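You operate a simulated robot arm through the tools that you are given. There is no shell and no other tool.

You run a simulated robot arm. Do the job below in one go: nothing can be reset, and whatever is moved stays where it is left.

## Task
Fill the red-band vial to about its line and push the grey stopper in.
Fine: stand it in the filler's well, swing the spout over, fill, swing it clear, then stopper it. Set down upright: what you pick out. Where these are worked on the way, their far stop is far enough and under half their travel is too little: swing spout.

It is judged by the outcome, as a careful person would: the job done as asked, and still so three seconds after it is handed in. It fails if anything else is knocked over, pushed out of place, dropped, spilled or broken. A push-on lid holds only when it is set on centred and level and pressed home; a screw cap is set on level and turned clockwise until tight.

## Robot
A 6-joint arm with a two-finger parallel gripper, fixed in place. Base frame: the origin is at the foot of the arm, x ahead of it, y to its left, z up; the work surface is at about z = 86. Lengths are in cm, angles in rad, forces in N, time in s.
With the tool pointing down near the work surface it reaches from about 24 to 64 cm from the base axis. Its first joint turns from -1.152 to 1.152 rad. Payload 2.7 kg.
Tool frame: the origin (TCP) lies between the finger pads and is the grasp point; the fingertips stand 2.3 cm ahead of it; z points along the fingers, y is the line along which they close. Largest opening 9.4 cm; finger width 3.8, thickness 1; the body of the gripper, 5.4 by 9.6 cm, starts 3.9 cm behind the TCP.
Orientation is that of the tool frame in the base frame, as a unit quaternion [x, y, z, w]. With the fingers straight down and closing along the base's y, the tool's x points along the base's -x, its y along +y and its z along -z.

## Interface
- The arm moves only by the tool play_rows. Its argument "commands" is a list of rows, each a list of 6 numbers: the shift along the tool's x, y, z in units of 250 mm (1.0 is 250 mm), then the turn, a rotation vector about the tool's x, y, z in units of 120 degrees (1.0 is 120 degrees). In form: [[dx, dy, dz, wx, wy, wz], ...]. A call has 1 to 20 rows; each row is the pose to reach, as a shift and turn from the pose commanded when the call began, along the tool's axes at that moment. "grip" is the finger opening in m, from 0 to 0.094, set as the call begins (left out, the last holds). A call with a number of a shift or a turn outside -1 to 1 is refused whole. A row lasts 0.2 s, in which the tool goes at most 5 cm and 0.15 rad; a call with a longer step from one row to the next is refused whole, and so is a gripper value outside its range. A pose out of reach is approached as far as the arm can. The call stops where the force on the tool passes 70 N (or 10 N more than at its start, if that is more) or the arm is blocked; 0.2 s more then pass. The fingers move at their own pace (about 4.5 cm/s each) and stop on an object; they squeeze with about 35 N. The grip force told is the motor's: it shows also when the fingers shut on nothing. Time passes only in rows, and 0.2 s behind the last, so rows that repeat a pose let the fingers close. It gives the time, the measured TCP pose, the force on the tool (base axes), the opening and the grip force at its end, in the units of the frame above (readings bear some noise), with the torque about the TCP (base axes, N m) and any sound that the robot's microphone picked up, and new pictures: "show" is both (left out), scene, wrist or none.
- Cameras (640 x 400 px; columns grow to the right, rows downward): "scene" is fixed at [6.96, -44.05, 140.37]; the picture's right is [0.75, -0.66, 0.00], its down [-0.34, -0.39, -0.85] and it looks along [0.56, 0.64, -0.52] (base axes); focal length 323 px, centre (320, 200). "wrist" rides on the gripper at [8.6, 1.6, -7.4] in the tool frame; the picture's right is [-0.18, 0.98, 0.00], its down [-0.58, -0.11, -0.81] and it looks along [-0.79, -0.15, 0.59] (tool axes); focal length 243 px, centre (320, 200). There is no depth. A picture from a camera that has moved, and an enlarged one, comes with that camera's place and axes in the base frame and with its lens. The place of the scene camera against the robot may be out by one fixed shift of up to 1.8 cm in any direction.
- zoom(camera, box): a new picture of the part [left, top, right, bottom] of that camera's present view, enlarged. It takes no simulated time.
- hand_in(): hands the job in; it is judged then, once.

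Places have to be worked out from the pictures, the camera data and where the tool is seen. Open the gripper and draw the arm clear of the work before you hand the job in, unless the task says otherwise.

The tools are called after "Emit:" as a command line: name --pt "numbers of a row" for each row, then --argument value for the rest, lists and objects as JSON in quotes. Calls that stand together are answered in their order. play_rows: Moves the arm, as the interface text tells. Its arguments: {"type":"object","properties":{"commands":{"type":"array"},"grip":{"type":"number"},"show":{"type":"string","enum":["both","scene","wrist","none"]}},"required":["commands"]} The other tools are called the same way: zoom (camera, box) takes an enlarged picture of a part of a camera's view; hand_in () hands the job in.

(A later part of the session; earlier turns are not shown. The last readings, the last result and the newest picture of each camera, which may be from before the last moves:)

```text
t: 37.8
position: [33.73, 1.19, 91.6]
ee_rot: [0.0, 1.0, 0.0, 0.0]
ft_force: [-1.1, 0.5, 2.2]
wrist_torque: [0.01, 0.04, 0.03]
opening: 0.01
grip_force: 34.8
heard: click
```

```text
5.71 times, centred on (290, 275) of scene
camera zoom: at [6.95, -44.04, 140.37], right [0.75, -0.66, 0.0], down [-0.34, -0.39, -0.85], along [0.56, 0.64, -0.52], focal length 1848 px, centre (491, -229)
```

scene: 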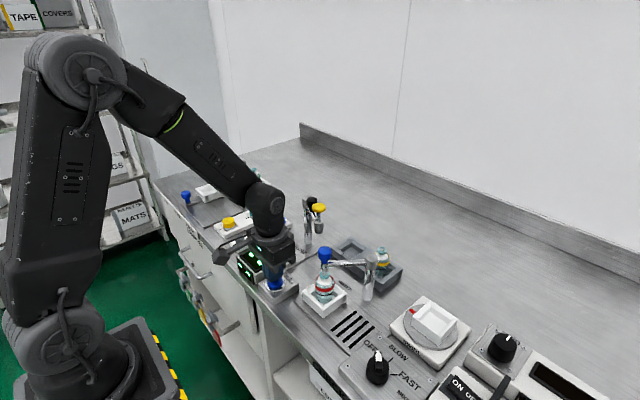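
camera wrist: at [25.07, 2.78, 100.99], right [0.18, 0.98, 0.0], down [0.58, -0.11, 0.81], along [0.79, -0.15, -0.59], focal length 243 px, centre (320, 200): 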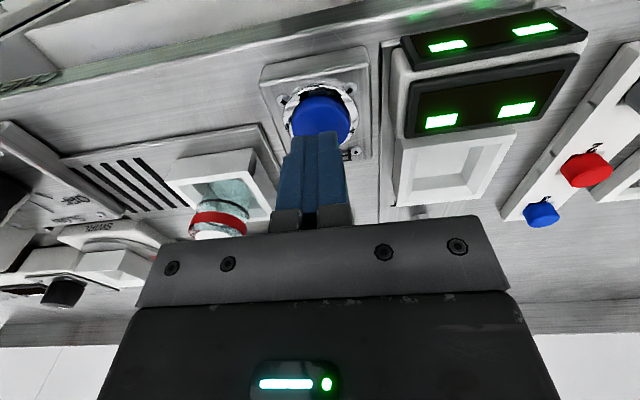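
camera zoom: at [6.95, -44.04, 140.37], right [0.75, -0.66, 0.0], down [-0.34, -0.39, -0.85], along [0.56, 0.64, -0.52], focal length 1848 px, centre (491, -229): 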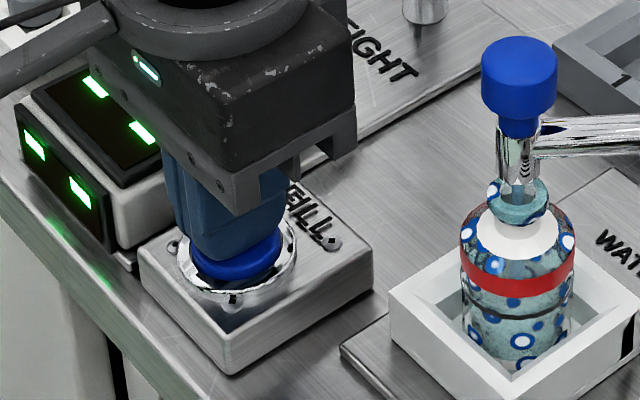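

Heard a click: the button is engaged. I zoom in on the vial to see what is happening (no time passes).

Emit:
zoom --camera "scene" --box '[305, 250, 345, 310]'

Emit:
zoom --camera "wrist" --box '[140, 100, 280, 240]'

```text
6.67 times, centred on (325, 280) of scene
camera zoom: at [6.95, -44.04, 140.37], right [0.75, -0.66, 0.0], down [-0.34, -0.39, -0.85], along [0.56, 0.64, -0.52], focal length 2156 px, centre (287, -333)
```

zoom: 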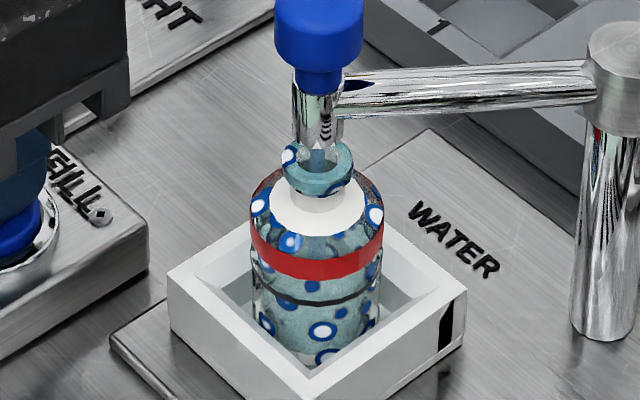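

```text
2.86 times, centred on (210, 170) of wrist
camera zoom: at [25.14, 2.75, 99.04], right [0.18, 0.98, 0.0], down [0.58, -0.11, 0.81], along [0.79, -0.15, -0.59], focal length 693 px, centre (634, 286)
```

zoom: 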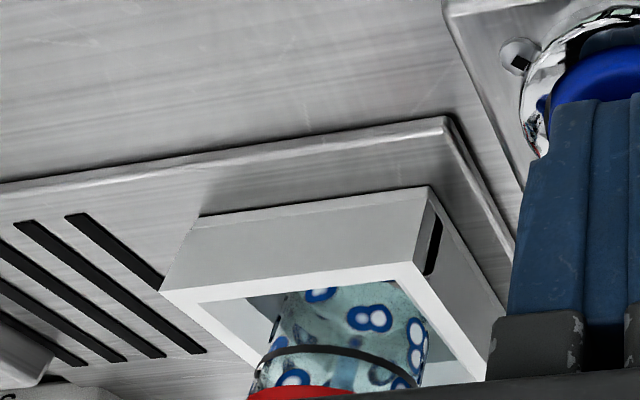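

The vial glass shows a spotted pattern after the click, possibly flow in progress. I release the button right away and look at the level.

Emit:
play_rows --pt "0 0 -0.03 0 0 0"

Emit:
zoom --camera "scene" --box '[305, 250, 345, 310]'

Emit:
zoom --camera "wrist" --box '[140, 100, 280, 240]'

```text
t: 38.2
position: [33.82, 1.26, 92.5]
ee_rot: [0.0, 1.0, 0.0, 0.0]
ft_force: [0.3, -0.6, 0.4]
wrist_torque: [0.01, 0.03, 0.02]
opening: 0.0
grip_force: 34.8
camera wrist: at [25.16, 2.78, 99.82], right [0.18, 0.98, 0.0], down [0.58, -0.11, 0.81], along [0.79, -0.15, -0.59], focal length 243 px, centre (320, 200)
```

scene: 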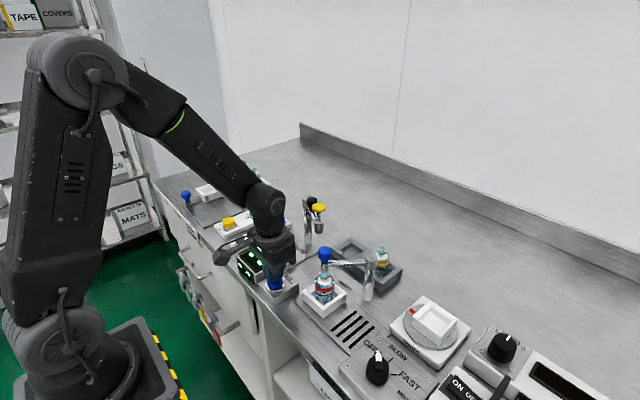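
wrist: 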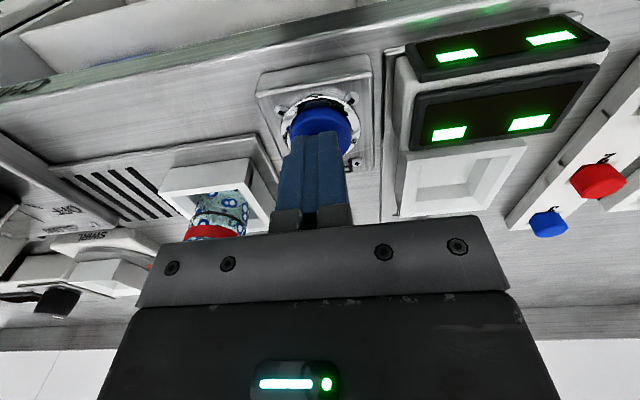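

```text
6.67 times, centred on (325, 280) of scene
camera zoom: at [6.96, -44.05, 140.37], right [0.75, -0.66, 0.0], down [-0.34, -0.39, -0.85], along [0.56, 0.64, -0.52], focal length 2156 px, centre (287, -333)
```

zoom: 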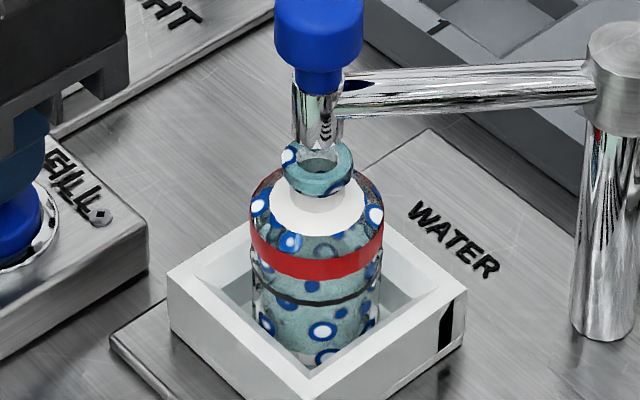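

```text
2.86 times, centred on (210, 170) of wrist
camera zoom: at [25.16, 2.78, 99.82], right [0.18, 0.98, 0.0], down [0.58, -0.11, 0.81], along [0.79, -0.15, -0.59], focal length 693 px, centre (634, 286)
```

zoom: 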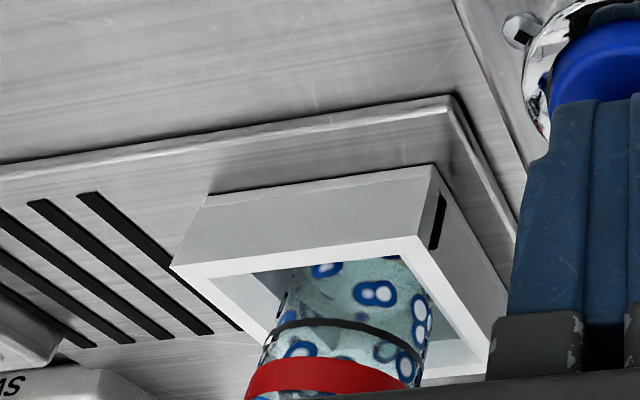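

The stream seems to run only while pressed. I zoom tightly on the vial to find the liquid level.

Emit:
zoom --camera "scene" --box '[312, 268, 336, 308]'

Emit:
zoom --camera "wrist" --box '[180, 150, 260, 245]'

```text
10.00 times, centred on (324, 288) of scene
camera zoom: at [6.96, -44.05, 140.37], right [0.75, -0.66, 0.0], down [-0.34, -0.39, -0.85], along [0.56, 0.64, -0.52], focal length 3234 px, centre (280, -680)
```

zoom: 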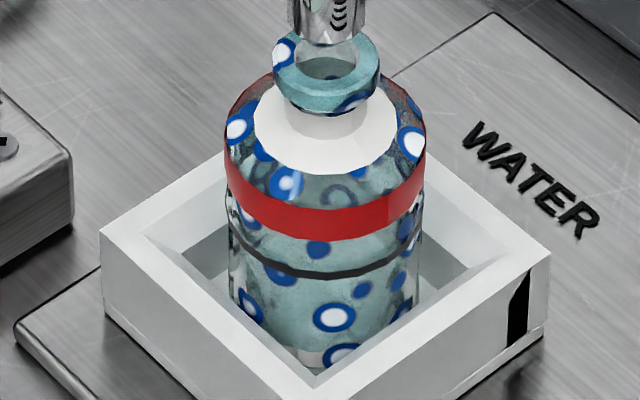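

```text
4.21 times, centred on (220, 198) of wrist
camera zoom: at [25.16, 2.78, 99.82], right [0.18, 0.98, 0.0], down [0.58, -0.11, 0.81], along [0.79, -0.15, -0.59], focal length 1022 px, centre (741, 210)
```

zoom: 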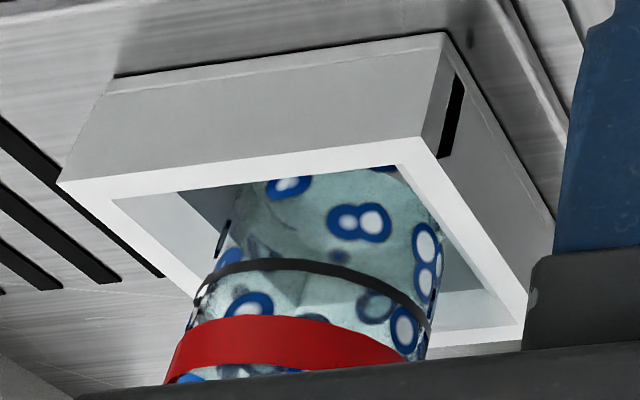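

No clear level yet (only ~0.4 s of flow). I press again briefly and compare pictures while the button is held.

Emit:
play_rows --pt "0 0 0.025 0 0 0" --pt "0 0 0.032 0 0 0" --pt "0 0 0.032 0 0 0"

Emit:
zoom --camera "scene" --box '[312, 268, 336, 308]'

Emit:
zoom --camera "scene" --box '[240, 230, 400, 320]'

```text
t: 39.0
position: [33.69, 1.13, 91.62]
ee_rot: [0.0, 1.0, 0.0, 0.002]
ft_force: [0.7, 1.7, 2.7]
wrist_torque: [0.03, -0.01, 0.0]
opening: 0.0
grip_force: 34.7
heard: click
camera wrist: at [25.14, 2.74, 98.96], right [0.18, 0.98, 0.0], down [0.58, -0.11, 0.81], along [0.79, -0.15, -0.59], focal length 243 px, centre (320, 200)
```

scene: 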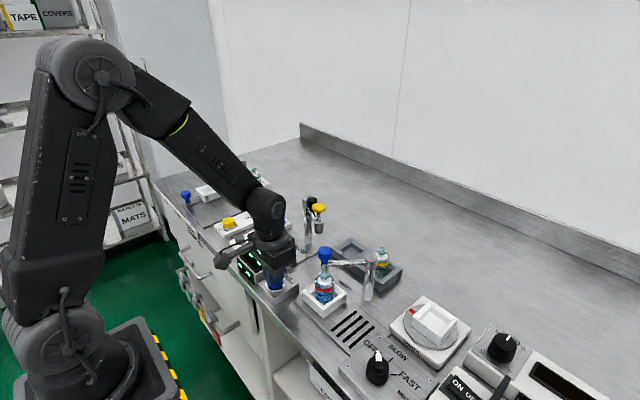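
wrist: 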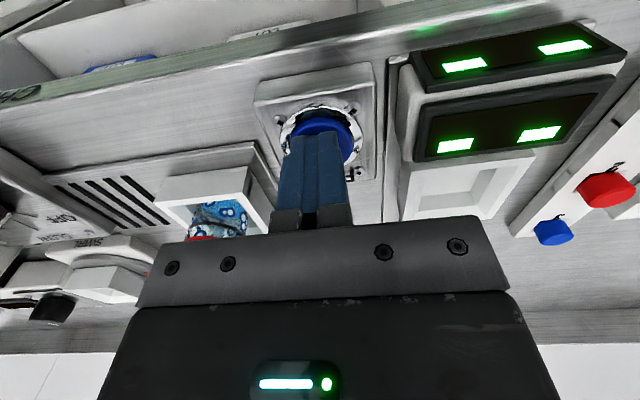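

```text
10.00 times, centred on (324, 288) of scene
camera zoom: at [6.96, -44.04, 140.37], right [0.75, -0.66, 0.0], down [-0.34, -0.39, -0.85], along [0.56, 0.64, -0.52], focal length 3234 px, centre (280, -680)
```

zoom: 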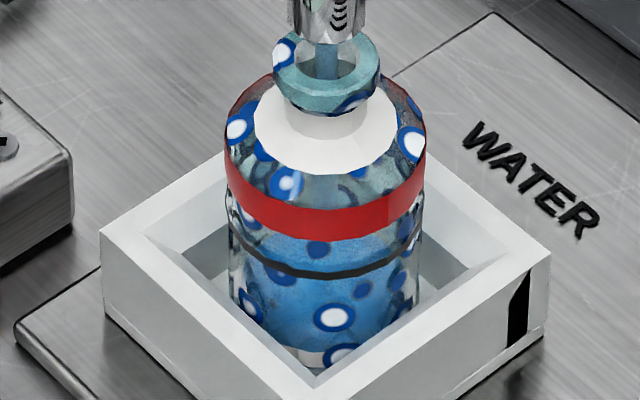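

```text
4.00 times, centred on (320, 275) of scene
camera zoom: at [6.96, -44.04, 140.37], right [0.75, -0.66, 0.0], down [-0.34, -0.39, -0.85], along [0.56, 0.64, -0.52], focal length 1293 px, centre (320, -100)
```

zoom: 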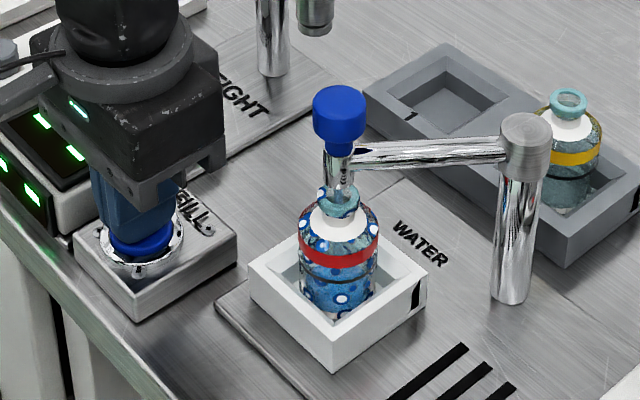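

Blue water is now visible and rising toward the line. I release at once to read the level.

Emit:
play_rows --pt "0 0 -0.05 0 0 0"

Emit:
zoom --camera "scene" --box '[314, 276, 334, 306]'

Emit:
zoom --camera "wrist" --box '[180, 150, 260, 245]'

```text
t: 39.4
position: [33.8, 1.01, 92.71]
ee_rot: [0.0, 1.0, 0.0, 0.0]
ft_force: [-0.3, 0.7, 0.1]
wrist_torque: [0.01, 0.03, -0.02]
opening: 0.01
grip_force: 35.1
camera wrist: at [25.08, 2.66, 100.15], right [0.18, 0.98, 0.0], down [0.58, -0.11, 0.81], along [0.79, -0.15, -0.59], focal length 243 px, centre (320, 200)
```

scene: 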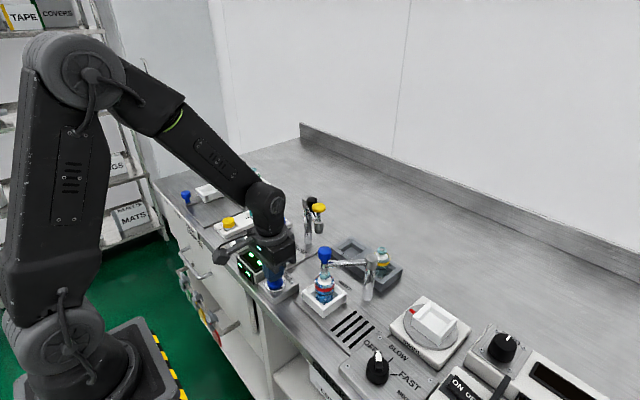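
wrist: 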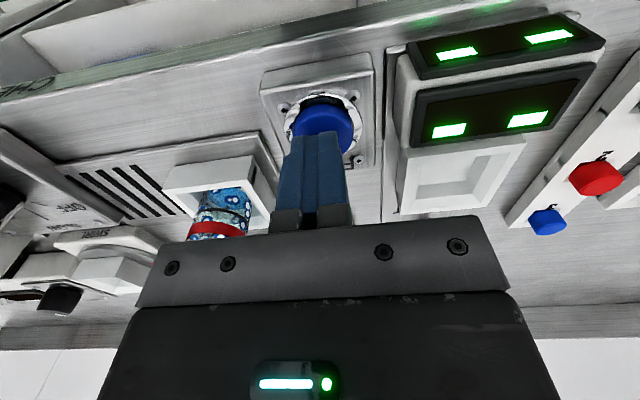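

```text
13.33 times, centred on (324, 291) of scene
camera zoom: at [6.96, -44.05, 140.37], right [0.75, -0.66, 0.0], down [-0.34, -0.39, -0.85], along [0.56, 0.64, -0.52], focal length 4311 px, centre (267, -1013)
```

zoom: 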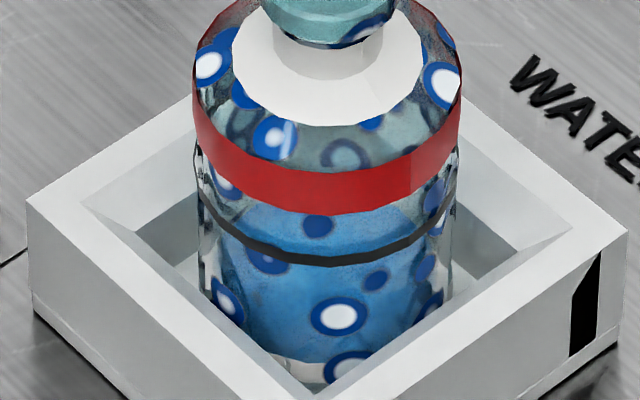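

```text
4.21 times, centred on (220, 198) of wrist
camera zoom: at [25.08, 2.66, 100.15], right [0.18, 0.98, 0.0], down [0.58, -0.11, 0.81], along [0.79, -0.15, -0.59], focal length 1022 px, centre (741, 210)
```

zoom: 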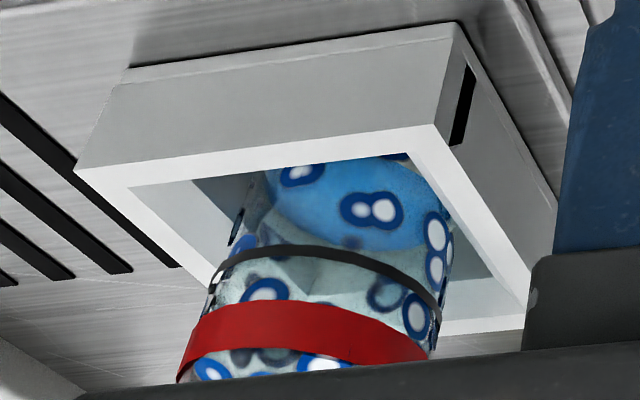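

Comparing projections, the blue is only a thin layer on the vial's bottom (surface z≈87.4; line about 2.3 cm higher). I press for about 1.8 s, release within the same call, and re-measure.

Emit:
play_rows --pt "0 0 0.05 0 0 0" --pt "0 0 0.052 0 0 0" --pt "0 0 0.052 0 0 0" --pt "0 0 0.052 0 0 0" --pt "0 0 0.052 0 0 0" --pt "0 0 0.052 0 0 0" --pt "0 0 0.052 0 0 0" --pt "0 0 0.052 0 0 0" --pt "0 0 0.052 0 0 0" --pt "0 0 0.0 0 0 0"

Emit:
zoom --camera "scene" --box '[314, 276, 334, 306]'

Emit:
zoom --camera "wrist" --box '[180, 150, 260, 245]'

```text
t: 41.6
position: [33.87, 1.11, 92.91]
ee_rot: [0.0, 1.0, 0.0, 0.0]
ft_force: [-0.6, -1.1, 0.1]
wrist_torque: [-0.02, 0.05, 0.01]
opening: 0.0
grip_force: 35.3
heard: click
camera wrist: at [25.16, 2.64, 100.23], right [0.18, 0.98, 0.0], down [0.58, -0.11, 0.81], along [0.79, -0.15, -0.59], focal length 243 px, centre (320, 200)
```

scene: 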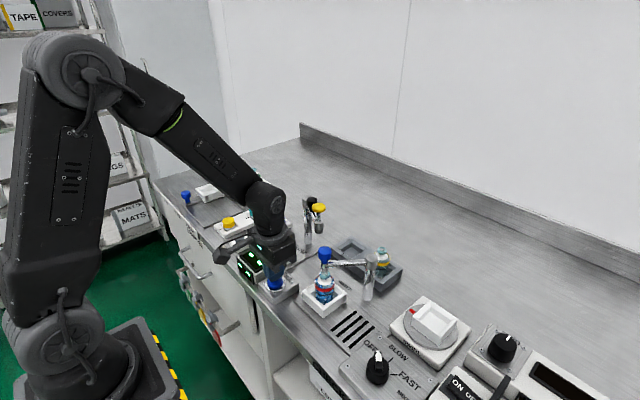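
wrist: 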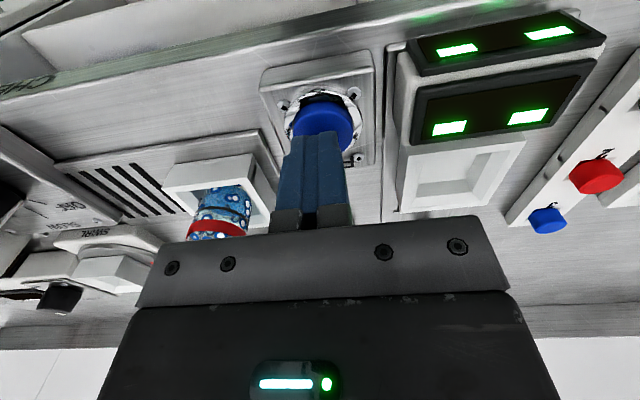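

```text
13.33 times, centred on (324, 291) of scene
camera zoom: at [6.96, -44.05, 140.37], right [0.75, -0.66, 0.0], down [-0.34, -0.39, -0.85], along [0.56, 0.64, -0.52], focal length 4311 px, centre (267, -1013)
```

zoom: 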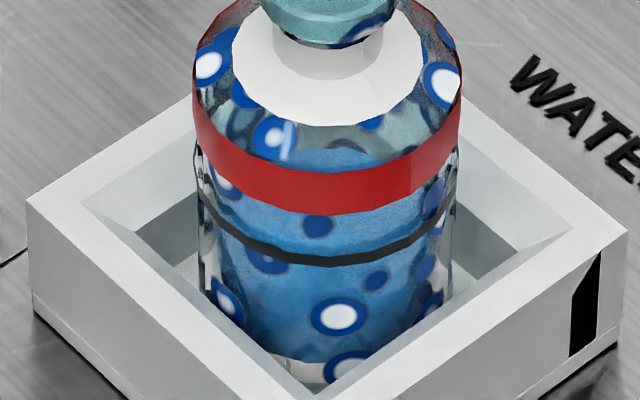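

```text
4.21 times, centred on (220, 198) of wrist
camera zoom: at [25.16, 2.64, 100.23], right [0.18, 0.98, 0.0], down [0.58, -0.11, 0.81], along [0.79, -0.15, -0.59], focal length 1022 px, centre (741, 210)
```

zoom: 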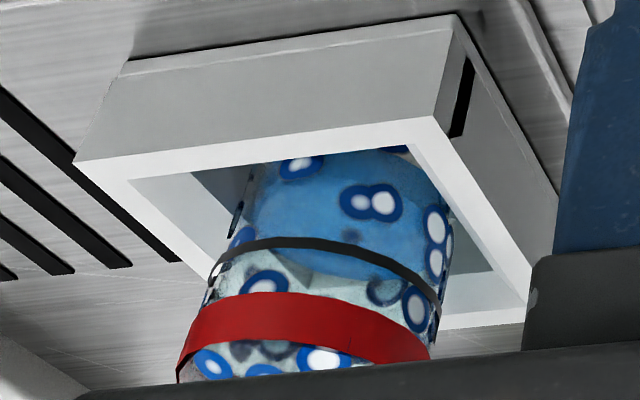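

The level has risen but isn't at the line yet. I zoom further to judge how far below the line the surface is.

Emit:
zoom --camera "scene" --box '[316, 278, 332, 302]'

Emit:
zoom --camera "wrist" --box '[188, 175, 248, 240]'

```text
16.00 times, centred on (324, 290) of scene
camera zoom: at [6.96, -44.05, 140.37], right [0.75, -0.66, 0.0], down [-0.34, -0.39, -0.85], along [0.56, 0.64, -0.52], focal length 5174 px, centre (256, -1240)
```

zoom: 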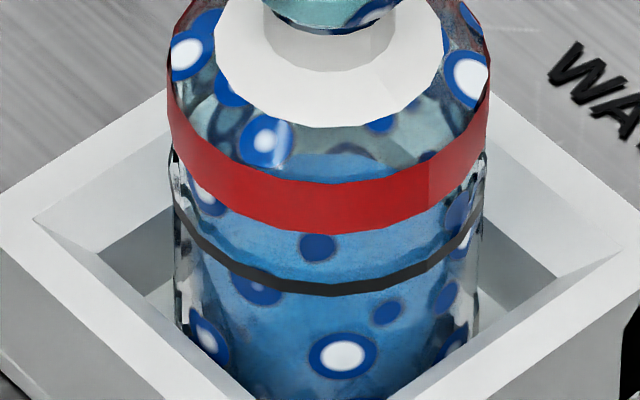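

```text
6.15 times, centred on (218, 208) of wrist
camera zoom: at [25.16, 2.64, 100.23], right [0.18, 0.98, 0.0], down [0.58, -0.11, 0.81], along [0.79, -0.15, -0.59], focal length 1493 px, centre (948, 154)
```

zoom: 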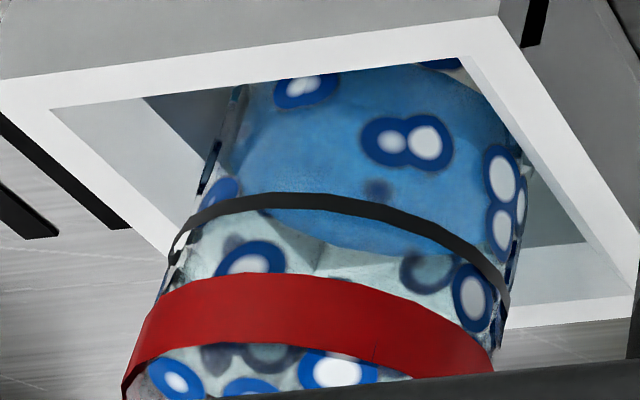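

Both views put the surface about 1.0–1.1 cm below the line, rising ~0.5 cm/s. I press for about 1.6 s more, then re-measure.

Emit:
play_rows --pt "0 0 0.05 0 0 0" --pt "0 0 0.052 0 0 0" --pt "0 0 0.052 0 0 0" --pt "0 0 0.052 0 0 0" --pt "0 0 0.052 0 0 0" --pt "0 0 0.052 0 0 0" --pt "0 0 0.052 0 0 0" --pt "0 0 0.052 0 0 0" --pt "0 0 0.0 0 0 0"

Emit:
zoom --camera "scene" --box '[316, 278, 332, 302]'

Emit:
zoom --camera "wrist" --box '[188, 175, 248, 240]'

```text
t: 43.6
position: [33.97, 1.05, 92.91]
ee_rot: [0.0, 1.0, 0.001, 0.001]
ft_force: [0.3, -0.2, 0.1]
wrist_torque: [-0.03, 0.0, 0.04]
opening: 0.0
grip_force: 34.9
heard: click
camera wrist: at [25.31, 2.66, 100.3], right [0.18, 0.98, 0.0], down [0.58, -0.11, 0.81], along [0.79, -0.15, -0.59], focal length 243 px, centre (320, 200)
```

scene: 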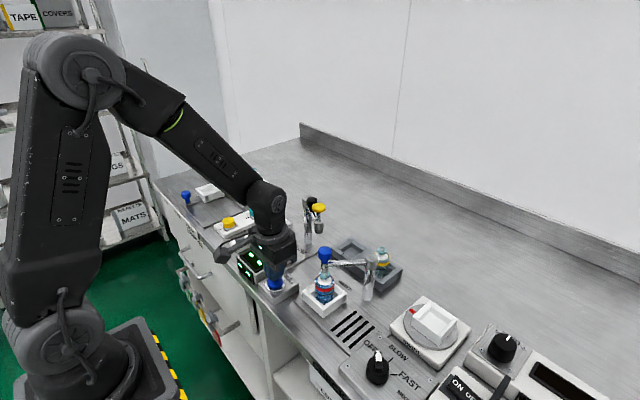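
wrist: 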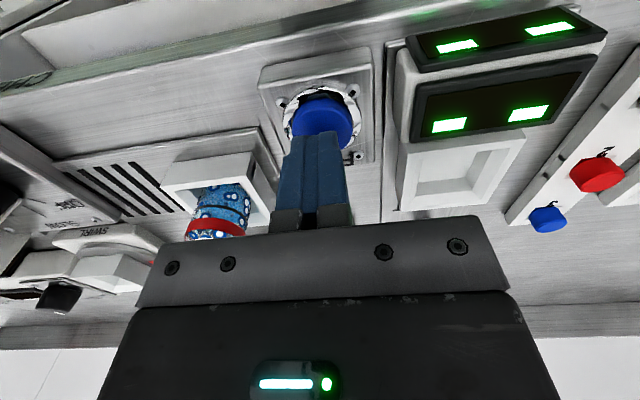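

```text
16.00 times, centred on (324, 290) of scene
camera zoom: at [6.96, -44.05, 140.37], right [0.75, -0.66, 0.0], down [-0.34, -0.39, -0.85], along [0.56, 0.64, -0.52], focal length 5174 px, centre (256, -1240)
```

zoom: 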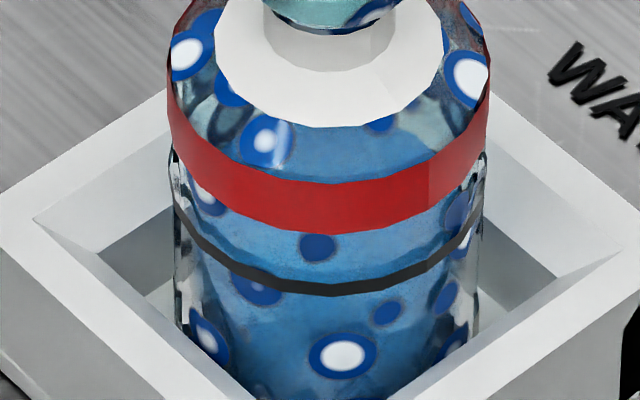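

```text
6.15 times, centred on (218, 208) of wrist
camera zoom: at [25.31, 2.66, 100.3], right [0.18, 0.98, 0.0], down [0.58, -0.11, 0.81], along [0.79, -0.15, -0.59], focal length 1493 px, centre (948, 154)
```

zoom: 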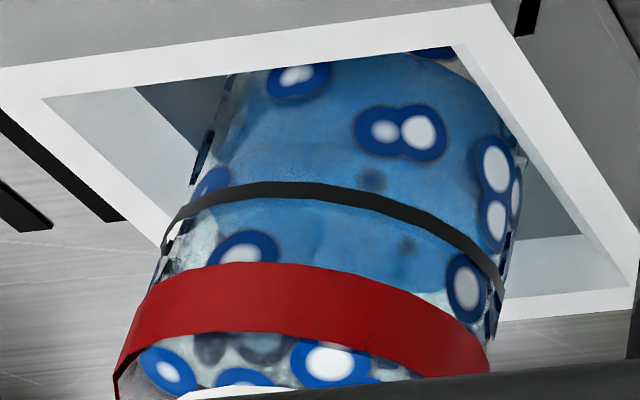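

The surface is now about 0.4 cm below the line. A shorter press (about 0.6 s) should add ~0.3 cm.

Emit:
play_rows --pt "0 0 0.05 0 0 0" --pt "0 0 0.052 0 0 0" --pt "0 0 0.052 0 0 0" --pt "0 0 0.0 0 0 0"

Emit:
zoom --camera "scene" --box '[316, 278, 332, 302]'

Emit:
zoom --camera "wrist" --box '[188, 175, 248, 240]'

```text
t: 44.6
position: [33.74, 1.13, 92.77]
ee_rot: [0.0, 1.0, 0.0, 0.0]
ft_force: [-0.2, 0.2, 0.1]
wrist_torque: [0.0, 0.01, -0.01]
opening: 0.01
grip_force: 34.7
heard: click
camera wrist: at [25.13, 2.74, 100.17], right [0.18, 0.98, 0.0], down [0.58, -0.11, 0.81], along [0.79, -0.15, -0.59], focal length 243 px, centre (320, 200)
```

scene: 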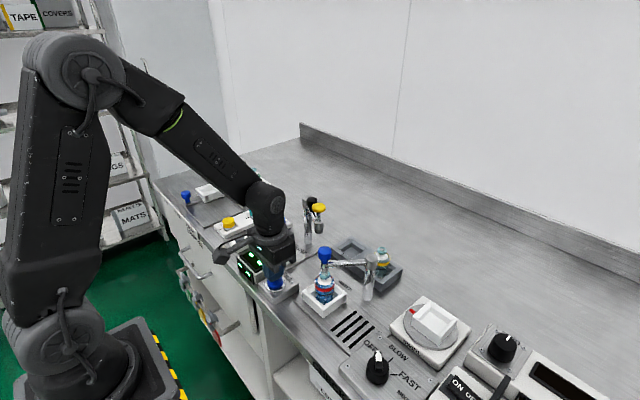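
wrist: 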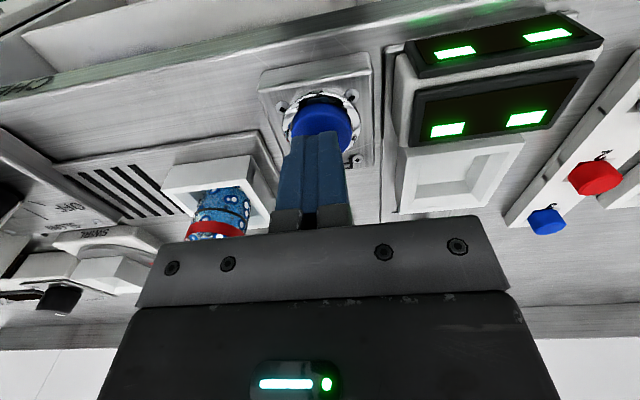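

```text
16.00 times, centred on (324, 290) of scene
camera zoom: at [6.96, -44.05, 140.37], right [0.75, -0.66, 0.0], down [-0.34, -0.39, -0.85], along [0.56, 0.64, -0.52], focal length 5174 px, centre (256, -1240)
```

zoom: 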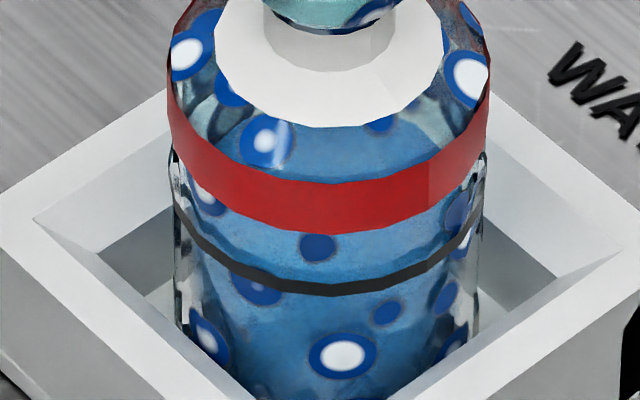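

```text
6.15 times, centred on (218, 208) of wrist
camera zoom: at [25.13, 2.74, 100.17], right [0.18, 0.98, 0.0], down [0.58, -0.11, 0.81], along [0.79, -0.15, -0.59], focal length 1493 px, centre (948, 154)
```

zoom: 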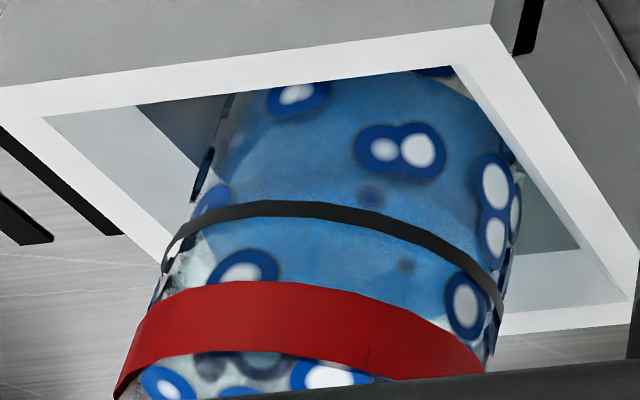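

The surface should be within ~0.1–0.15 cm of the line. I zoom on the band/shoulder region where the surface's rear edge shows to verify.

Emit:
zoom --camera "scene" --box '[317, 276, 333, 290]'

Emit:
zoom --camera "wrist" --box '[200, 195, 245, 240]'

```text
16.00 times, centred on (325, 283) of scene
camera zoom: at [6.96, -44.05, 140.37], right [0.75, -0.66, 0.0], down [-0.34, -0.39, -0.85], along [0.56, 0.64, -0.52], focal length 5174 px, centre (240, -1128)
```

zoom: 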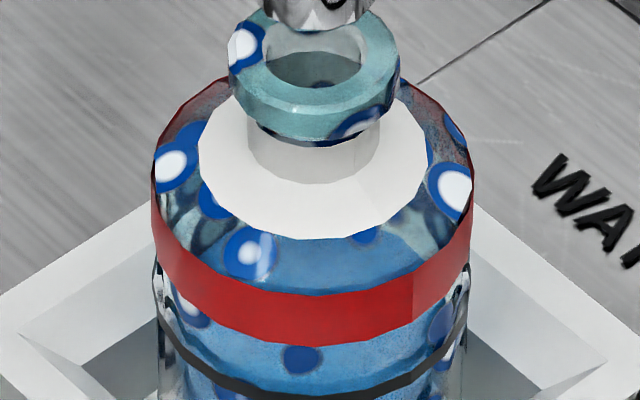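

```text
8.89 times, centred on (222, 218) of wrist
camera zoom: at [25.13, 2.74, 100.17], right [0.18, 0.98, 0.0], down [0.58, -0.11, 0.81], along [0.79, -0.15, -0.59], focal length 2157 px, centre (1187, 44)
```

zoom: 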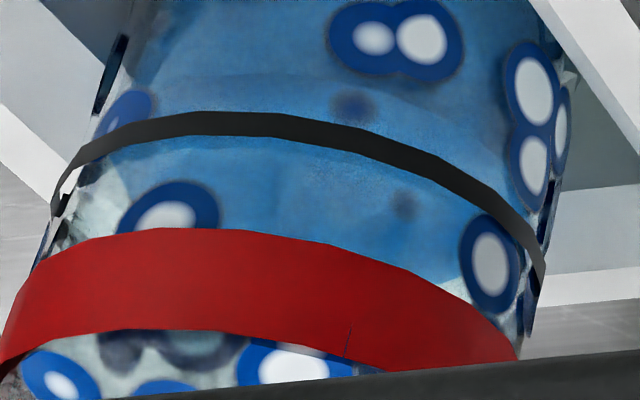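

Estimates of the gap to the line range from ~0.1 to ~0.5 cm, so I want a flatter view. I raise the tool, tilt the fingers forward ~36° so the wrist camera looks nearly level, over the free gap between the two wells.

Emit:
play_rows --pt "0 0 -0.15 0 0 0" --pt "0 0 -0.29 0 0 0" --pt "-0.09 -0.018 -0.29 0 -0.06 0" --pt "-0.176 -0.036 -0.29 0 -0.12 0" --pt "-0.176 -0.036 -0.29 0 -0.18 0" --pt "-0.176 -0.036 -0.29 0 -0.24 0" --pt "-0.176 -0.036 -0.29 0 -0.3 0" --pt "-0.176 -0.036 -0.29 0 -0.3 0"

```text
t: 46.4
position: [38.47, -0.17, 100.42]
ee_rot: [0.004, 0.959, -0.01, 0.283]
ft_force: [-0.6, 0.2, -0.1]
wrist_torque: [0.05, -0.01, -0.01]
opening: 0.0
grip_force: 34.6
out of reach, approached as far as the arm can: row 7, 8
camera wrist: at [27.2, 1.58, 101.91], right [0.17, 0.98, 0.08], down [0.05, -0.09, 0.99], along [0.98, -0.16, -0.07], focal length 243 px, centre (320, 200)
```

scene: 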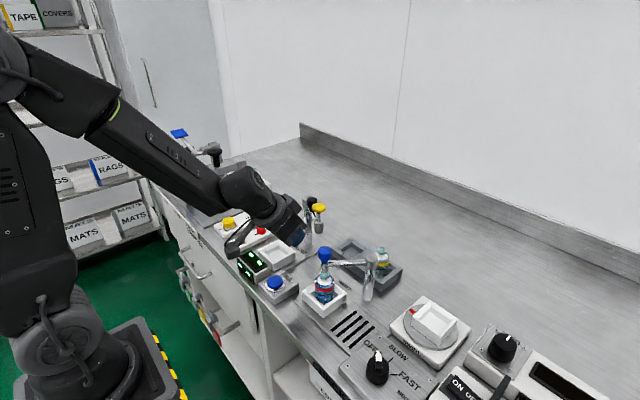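
wrist: 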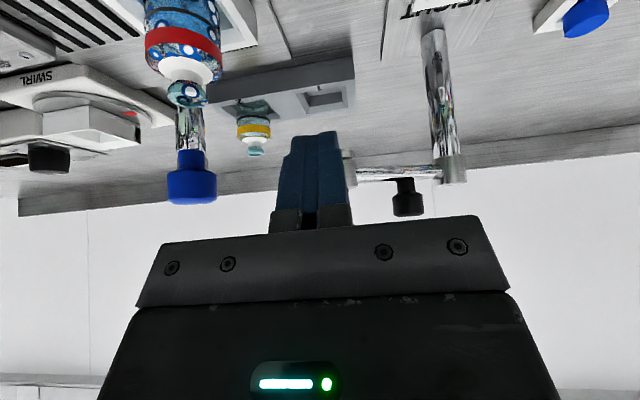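

The near-level view works. I lower by 7.5 cm so the vial's line is seen at a shallow angle.

Emit:
play_rows --pt "0.041 0 0.063 0 0 0" --pt "0.082 0 0.126 0 0 0" --pt "0.122 0 0.189 0 0 0" --pt "0.163 0 0.252 0 0 0" --pt "0.163 0 0.252 0 0 0"

Emit:
zoom --camera "wrist" --box '[120, 60, 270, 220]'

```text
t: 47.6
position: [38.55, -0.09, 100.41]
ee_rot: [0.004, 0.959, -0.011, 0.282]
ft_force: [-0.7, -0.5, 0.4]
wrist_torque: [-0.03, -0.03, 0.0]
opening: 0.0
grip_force: 35.3
out of reach, approached as far as the arm can: row 1, 2, 3, 4, 5
camera wrist: at [27.22, 1.57, 101.93], right [0.17, 0.98, 0.08], down [0.05, -0.09, 0.99], along [0.98, -0.16, -0.07], focal length 243 px, centre (320, 200)
```

scene: 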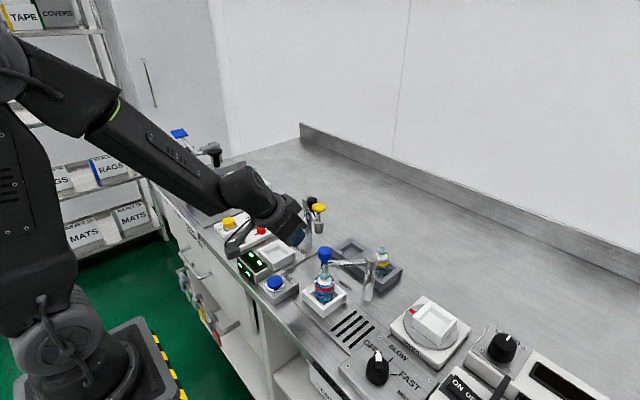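
wrist: 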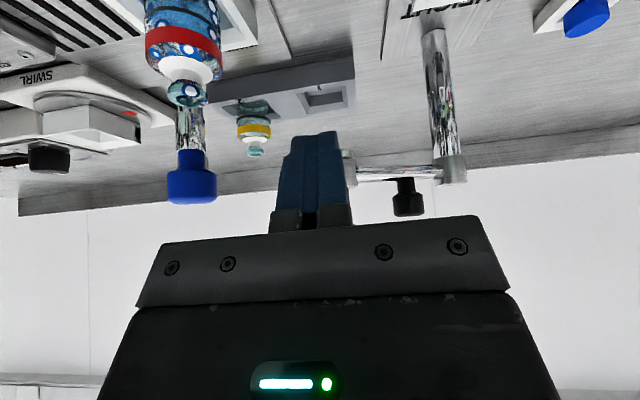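

```text
2.50 times, centred on (195, 140) of wrist
camera zoom: at [27.22, 1.57, 101.93], right [0.17, 0.98, 0.08], down [0.05, -0.09, 0.99], along [0.98, -0.16, -0.07], focal length 606 px, centre (632, 350)
```

zoom: 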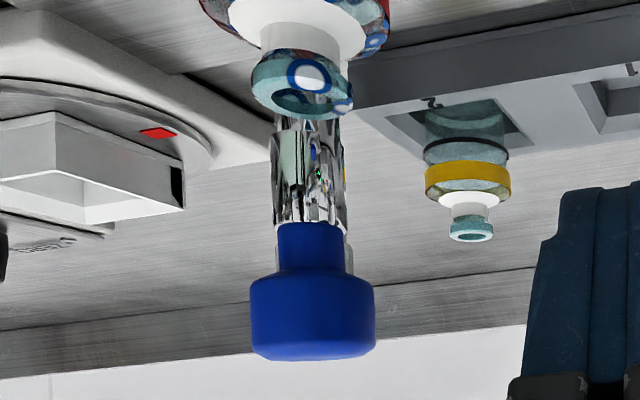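

The wrist joint limits that tilt lower down, so I reduce the tilt to ~18° and descend to z≈92 for a moderately flat view.

Emit:
play_rows --pt "0 0 0 0 0.0625 0" --pt "0.02 0 0.03 0 0.125 0" --pt "0.065 0 0.1 0 0.125 0" --pt "0.11 0 0.17 0 0.125 0" --pt "0.15 0 0.235 0 0.125 0" --pt "0.182 0 0.282 0 0.125 0" --pt "0.182 0 0.282 0 0.125 0"

Emit:
zoom --camera "wrist" --box '[120, 60, 270, 220]'

```text
t: 49.2
position: [38.84, -0.19, 91.89]
ee_rot: [0.004, 0.988, -0.009, 0.154]
ft_force: [-0.4, -0.6, 0.0]
wrist_torque: [-0.03, -0.03, 0.03]
opening: 0.0
grip_force: 34.5
camera wrist: at [28.22, 1.63, 96.45], right [0.19, 0.98, 0.04], down [0.31, -0.1, 0.95], along [0.93, -0.17, -0.32], focal length 243 px, centre (320, 200)
```

scene: 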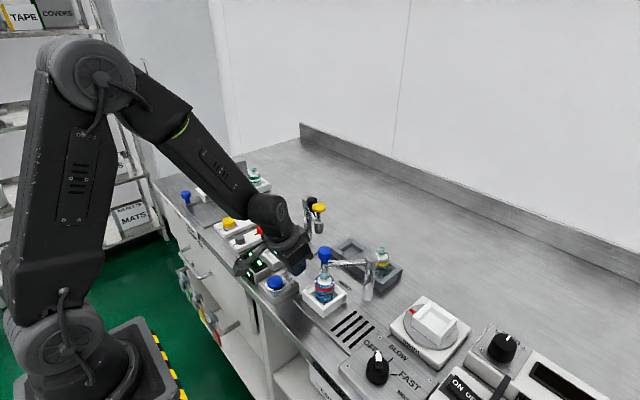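
wrist: 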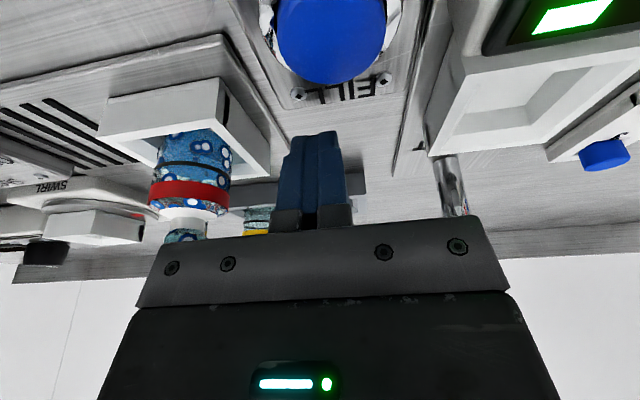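

```text
2.50 times, centred on (195, 140) of wrist
camera zoom: at [28.22, 1.63, 96.45], right [0.19, 0.98, 0.04], down [0.31, -0.1, 0.95], along [0.93, -0.17, -0.32], focal length 606 px, centre (632, 350)
```

zoom: 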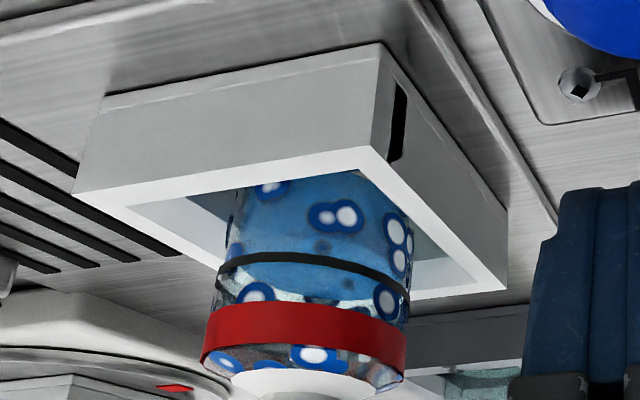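

Excellent, now the surface ellipse is visible near the line. I zoom in tightly.

Emit:
zoom --camera "wrist" --box '[140, 125, 245, 215]'

Emit:
zoom --camera "wrist" --box '[150, 145, 235, 200]'

```text
4.44 times, centred on (192, 170) of wrist
camera zoom: at [28.22, 1.63, 96.45], right [0.19, 0.98, 0.04], down [0.31, -0.1, 0.95], along [0.93, -0.17, -0.32], focal length 1078 px, centre (887, 333)
```

zoom: 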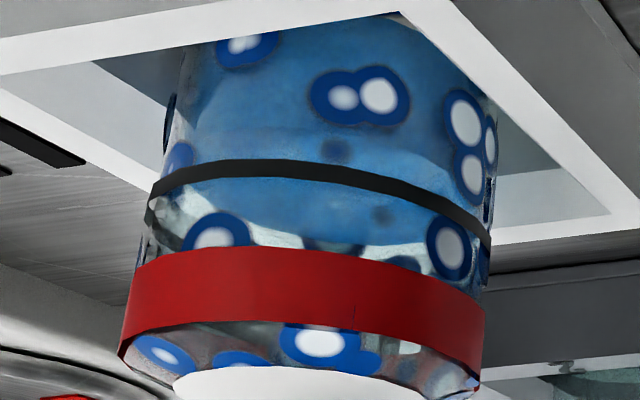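

```text
7.27 times, centred on (192, 172) of wrist
camera zoom: at [28.22, 1.63, 96.45], right [0.19, 0.98, 0.04], down [0.31, -0.1, 0.95], along [0.93, -0.17, -0.32], focal length 1764 px, centre (1247, 400)
```

zoom: 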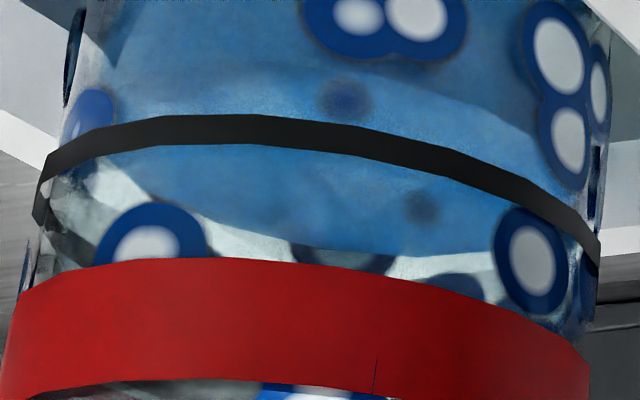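

This flatter view shows the water surface is roughly 0.5 cm below the line. I go back over the FILL button (raise, un-tilt, return).

Emit:
play_rows --pt "-0.05 0 -0.15 0 0 0" --pt "-0.097 0 -0.305 0 0 0" --pt "-0.03 0.02 -0.33 0 0.05 0" --pt "0.03 0.04 -0.35 0 0.1 0" --pt "0.0936 0.0516 -0.37 0 0.1475 0" --pt "0.0936 0.0516 -0.37 0 0.1475 0" --show "none"

```text
t: 50.6
position: [33.76, 1.5, 100.15]
ee_rot: [0.006, 1.0, -0.009, 0.0]
ft_force: [0.1, -0.2, 0.8]
wrist_torque: [0.01, 0.01, 0.01]
opening: 0.01
grip_force: 35.0
```

I straighten the small residual tilt and return to just above the button.

Emit:
play_rows --pt "0 -0.014 0.08 -0.0086 0 -0.0057" --pt "0 -0.014 0.18 -0.0086 0 -0.0057" --pt "0 -0.014 0.26 -0.0086 0 -0.0057" --pt "0 -0.014 0.294 -0.0086 0 -0.0057" --pt "0 -0.014 0.294 -0.0086 0 -0.0057" --show "none"

```text
t: 51.8
position: [33.88, 0.88, 92.84]
ee_rot: [0.001, 1.0, 0.001, 0.0]
ft_force: [0.5, 1.1, -0.3]
wrist_torque: [-0.01, -0.02, -0.01]
opening: 0.0
grip_force: 35.2
```

Now a press of about 1.2 s to add roughly 0.45 cm.

Emit:
play_rows --pt "0 0 0.05 0 0 0" --pt "0 0 0.054 0 0 0" --pt "0 0 0.054 0 0 0" --pt "0 0 0.054 0 0 0" --pt "0 0 0.054 0 0 0" --pt "0 0 0.054 0 0 0" --pt "0 0 0.0 0 0 0"

Emit:
zoom --camera "wrist" --box '[188, 175, 248, 240]'

Emit:
zoom --camera "scene" --box '[316, 278, 332, 302]'

```text
t: 53.4
position: [33.78, 0.97, 92.64]
ee_rot: [0.001, 1.0, 0.0, -0.001]
ft_force: [-0.2, -0.2, 0.1]
wrist_torque: [0.01, 0.0, -0.01]
opening: 0.0
grip_force: 34.7
heard: click
camera wrist: at [25.08, 2.52, 100.06], right [0.19, 0.98, 0.0], down [0.58, -0.11, 0.81], along [0.79, -0.15, -0.59], focal length 243 px, centre (320, 200)
```

scene: 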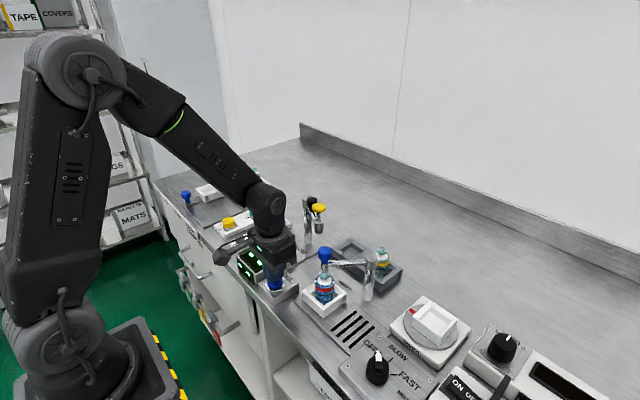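
wrist: 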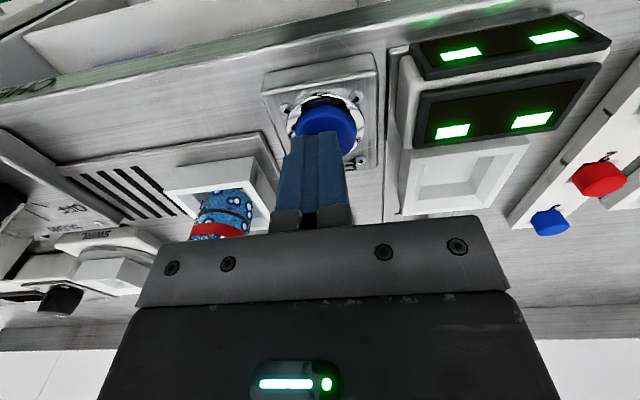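

```text
6.15 times, centred on (218, 208) of wrist
camera zoom: at [25.08, 2.52, 100.06], right [0.19, 0.98, 0.0], down [0.58, -0.11, 0.81], along [0.79, -0.15, -0.59], focal length 1493 px, centre (948, 154)
```

zoom: 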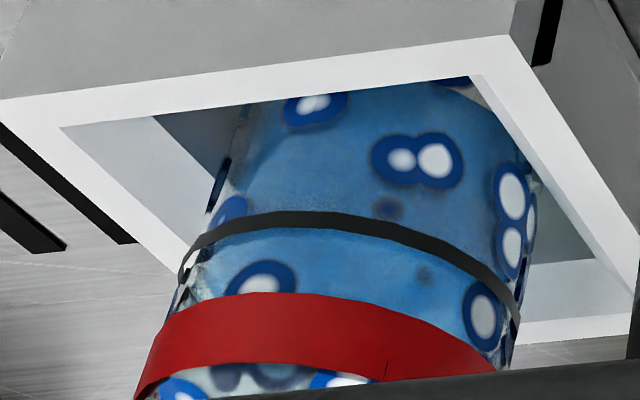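

```text
16.00 times, centred on (324, 290) of scene
camera zoom: at [6.96, -44.05, 140.37], right [0.75, -0.66, 0.0], down [-0.34, -0.39, -0.85], along [0.56, 0.64, -0.52], focal length 5174 px, centre (256, -1240)
```

zoom: 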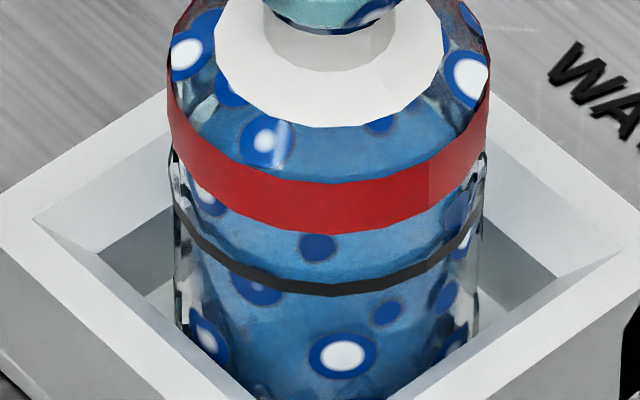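

I repeat the flatter view to verify the level against the line.

Emit:
play_rows --pt "0 0 -0.15 0 0 0" --pt "0 0 -0.29 0 0 0" --pt "-0.1 -0.024 -0.29 0 -0.05 0" --pt "-0.2 -0.048 -0.29 0 -0.1 0" --pt "-0.2 -0.048 -0.27 0 -0.1475 0" --pt "-0.2 -0.048 -0.13 0 -0.1475 0" --pt "-0.2 -0.048 0.03 0 -0.1475 0" --pt "-0.2 -0.048 0.03 0 -0.1475 0" --show "wrist"

Emit:
zoom --camera "wrist" --box '[140, 125, 245, 215]'

Emit:
zoom --camera "wrist" --box '[150, 145, 235, 200]'

```text
t: 55.2
position: [38.93, -0.29, 91.6]
ee_rot: [0.001, 0.988, 0.001, 0.155]
ft_force: [-1.0, -0.1, 0.4]
wrist_torque: [0.0, -0.04, -0.04]
opening: 0.0
grip_force: 35.2
camera wrist: at [28.3, 1.32, 96.11], right [0.18, 0.98, 0.06], down [0.31, -0.11, 0.95], along [0.94, -0.15, -0.32], focal length 243 px, centre (320, 200)
```

wrist: 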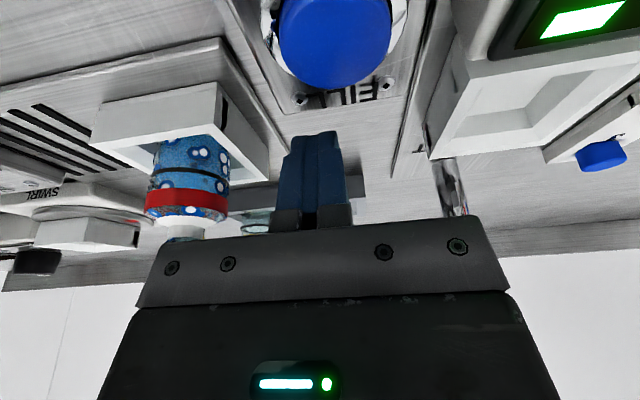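

```text
4.44 times, centred on (192, 170) of wrist
camera zoom: at [28.3, 1.32, 96.11], right [0.18, 0.98, 0.06], down [0.31, -0.11, 0.95], along [0.94, -0.15, -0.32], focal length 1078 px, centre (887, 333)
```

zoom: 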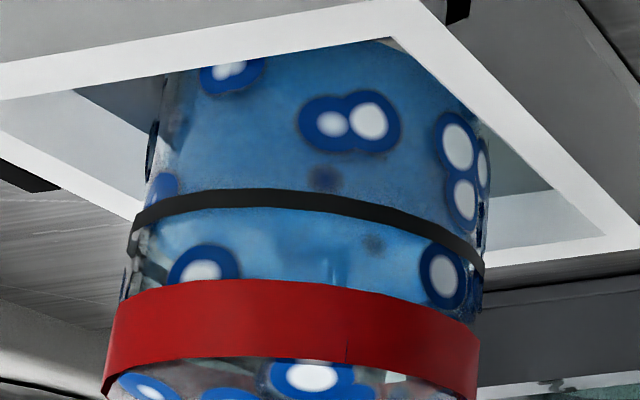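

```text
7.27 times, centred on (192, 172) of wrist
camera zoom: at [28.3, 1.32, 96.11], right [0.18, 0.98, 0.06], down [0.31, -0.11, 0.95], along [0.94, -0.15, -0.32], focal length 1764 px, centre (1247, 400)
```

zoom: 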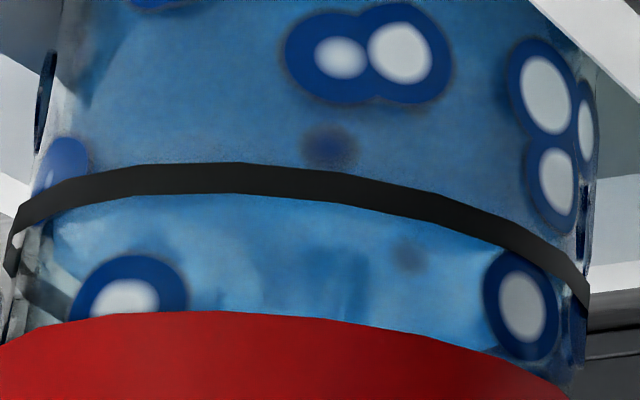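

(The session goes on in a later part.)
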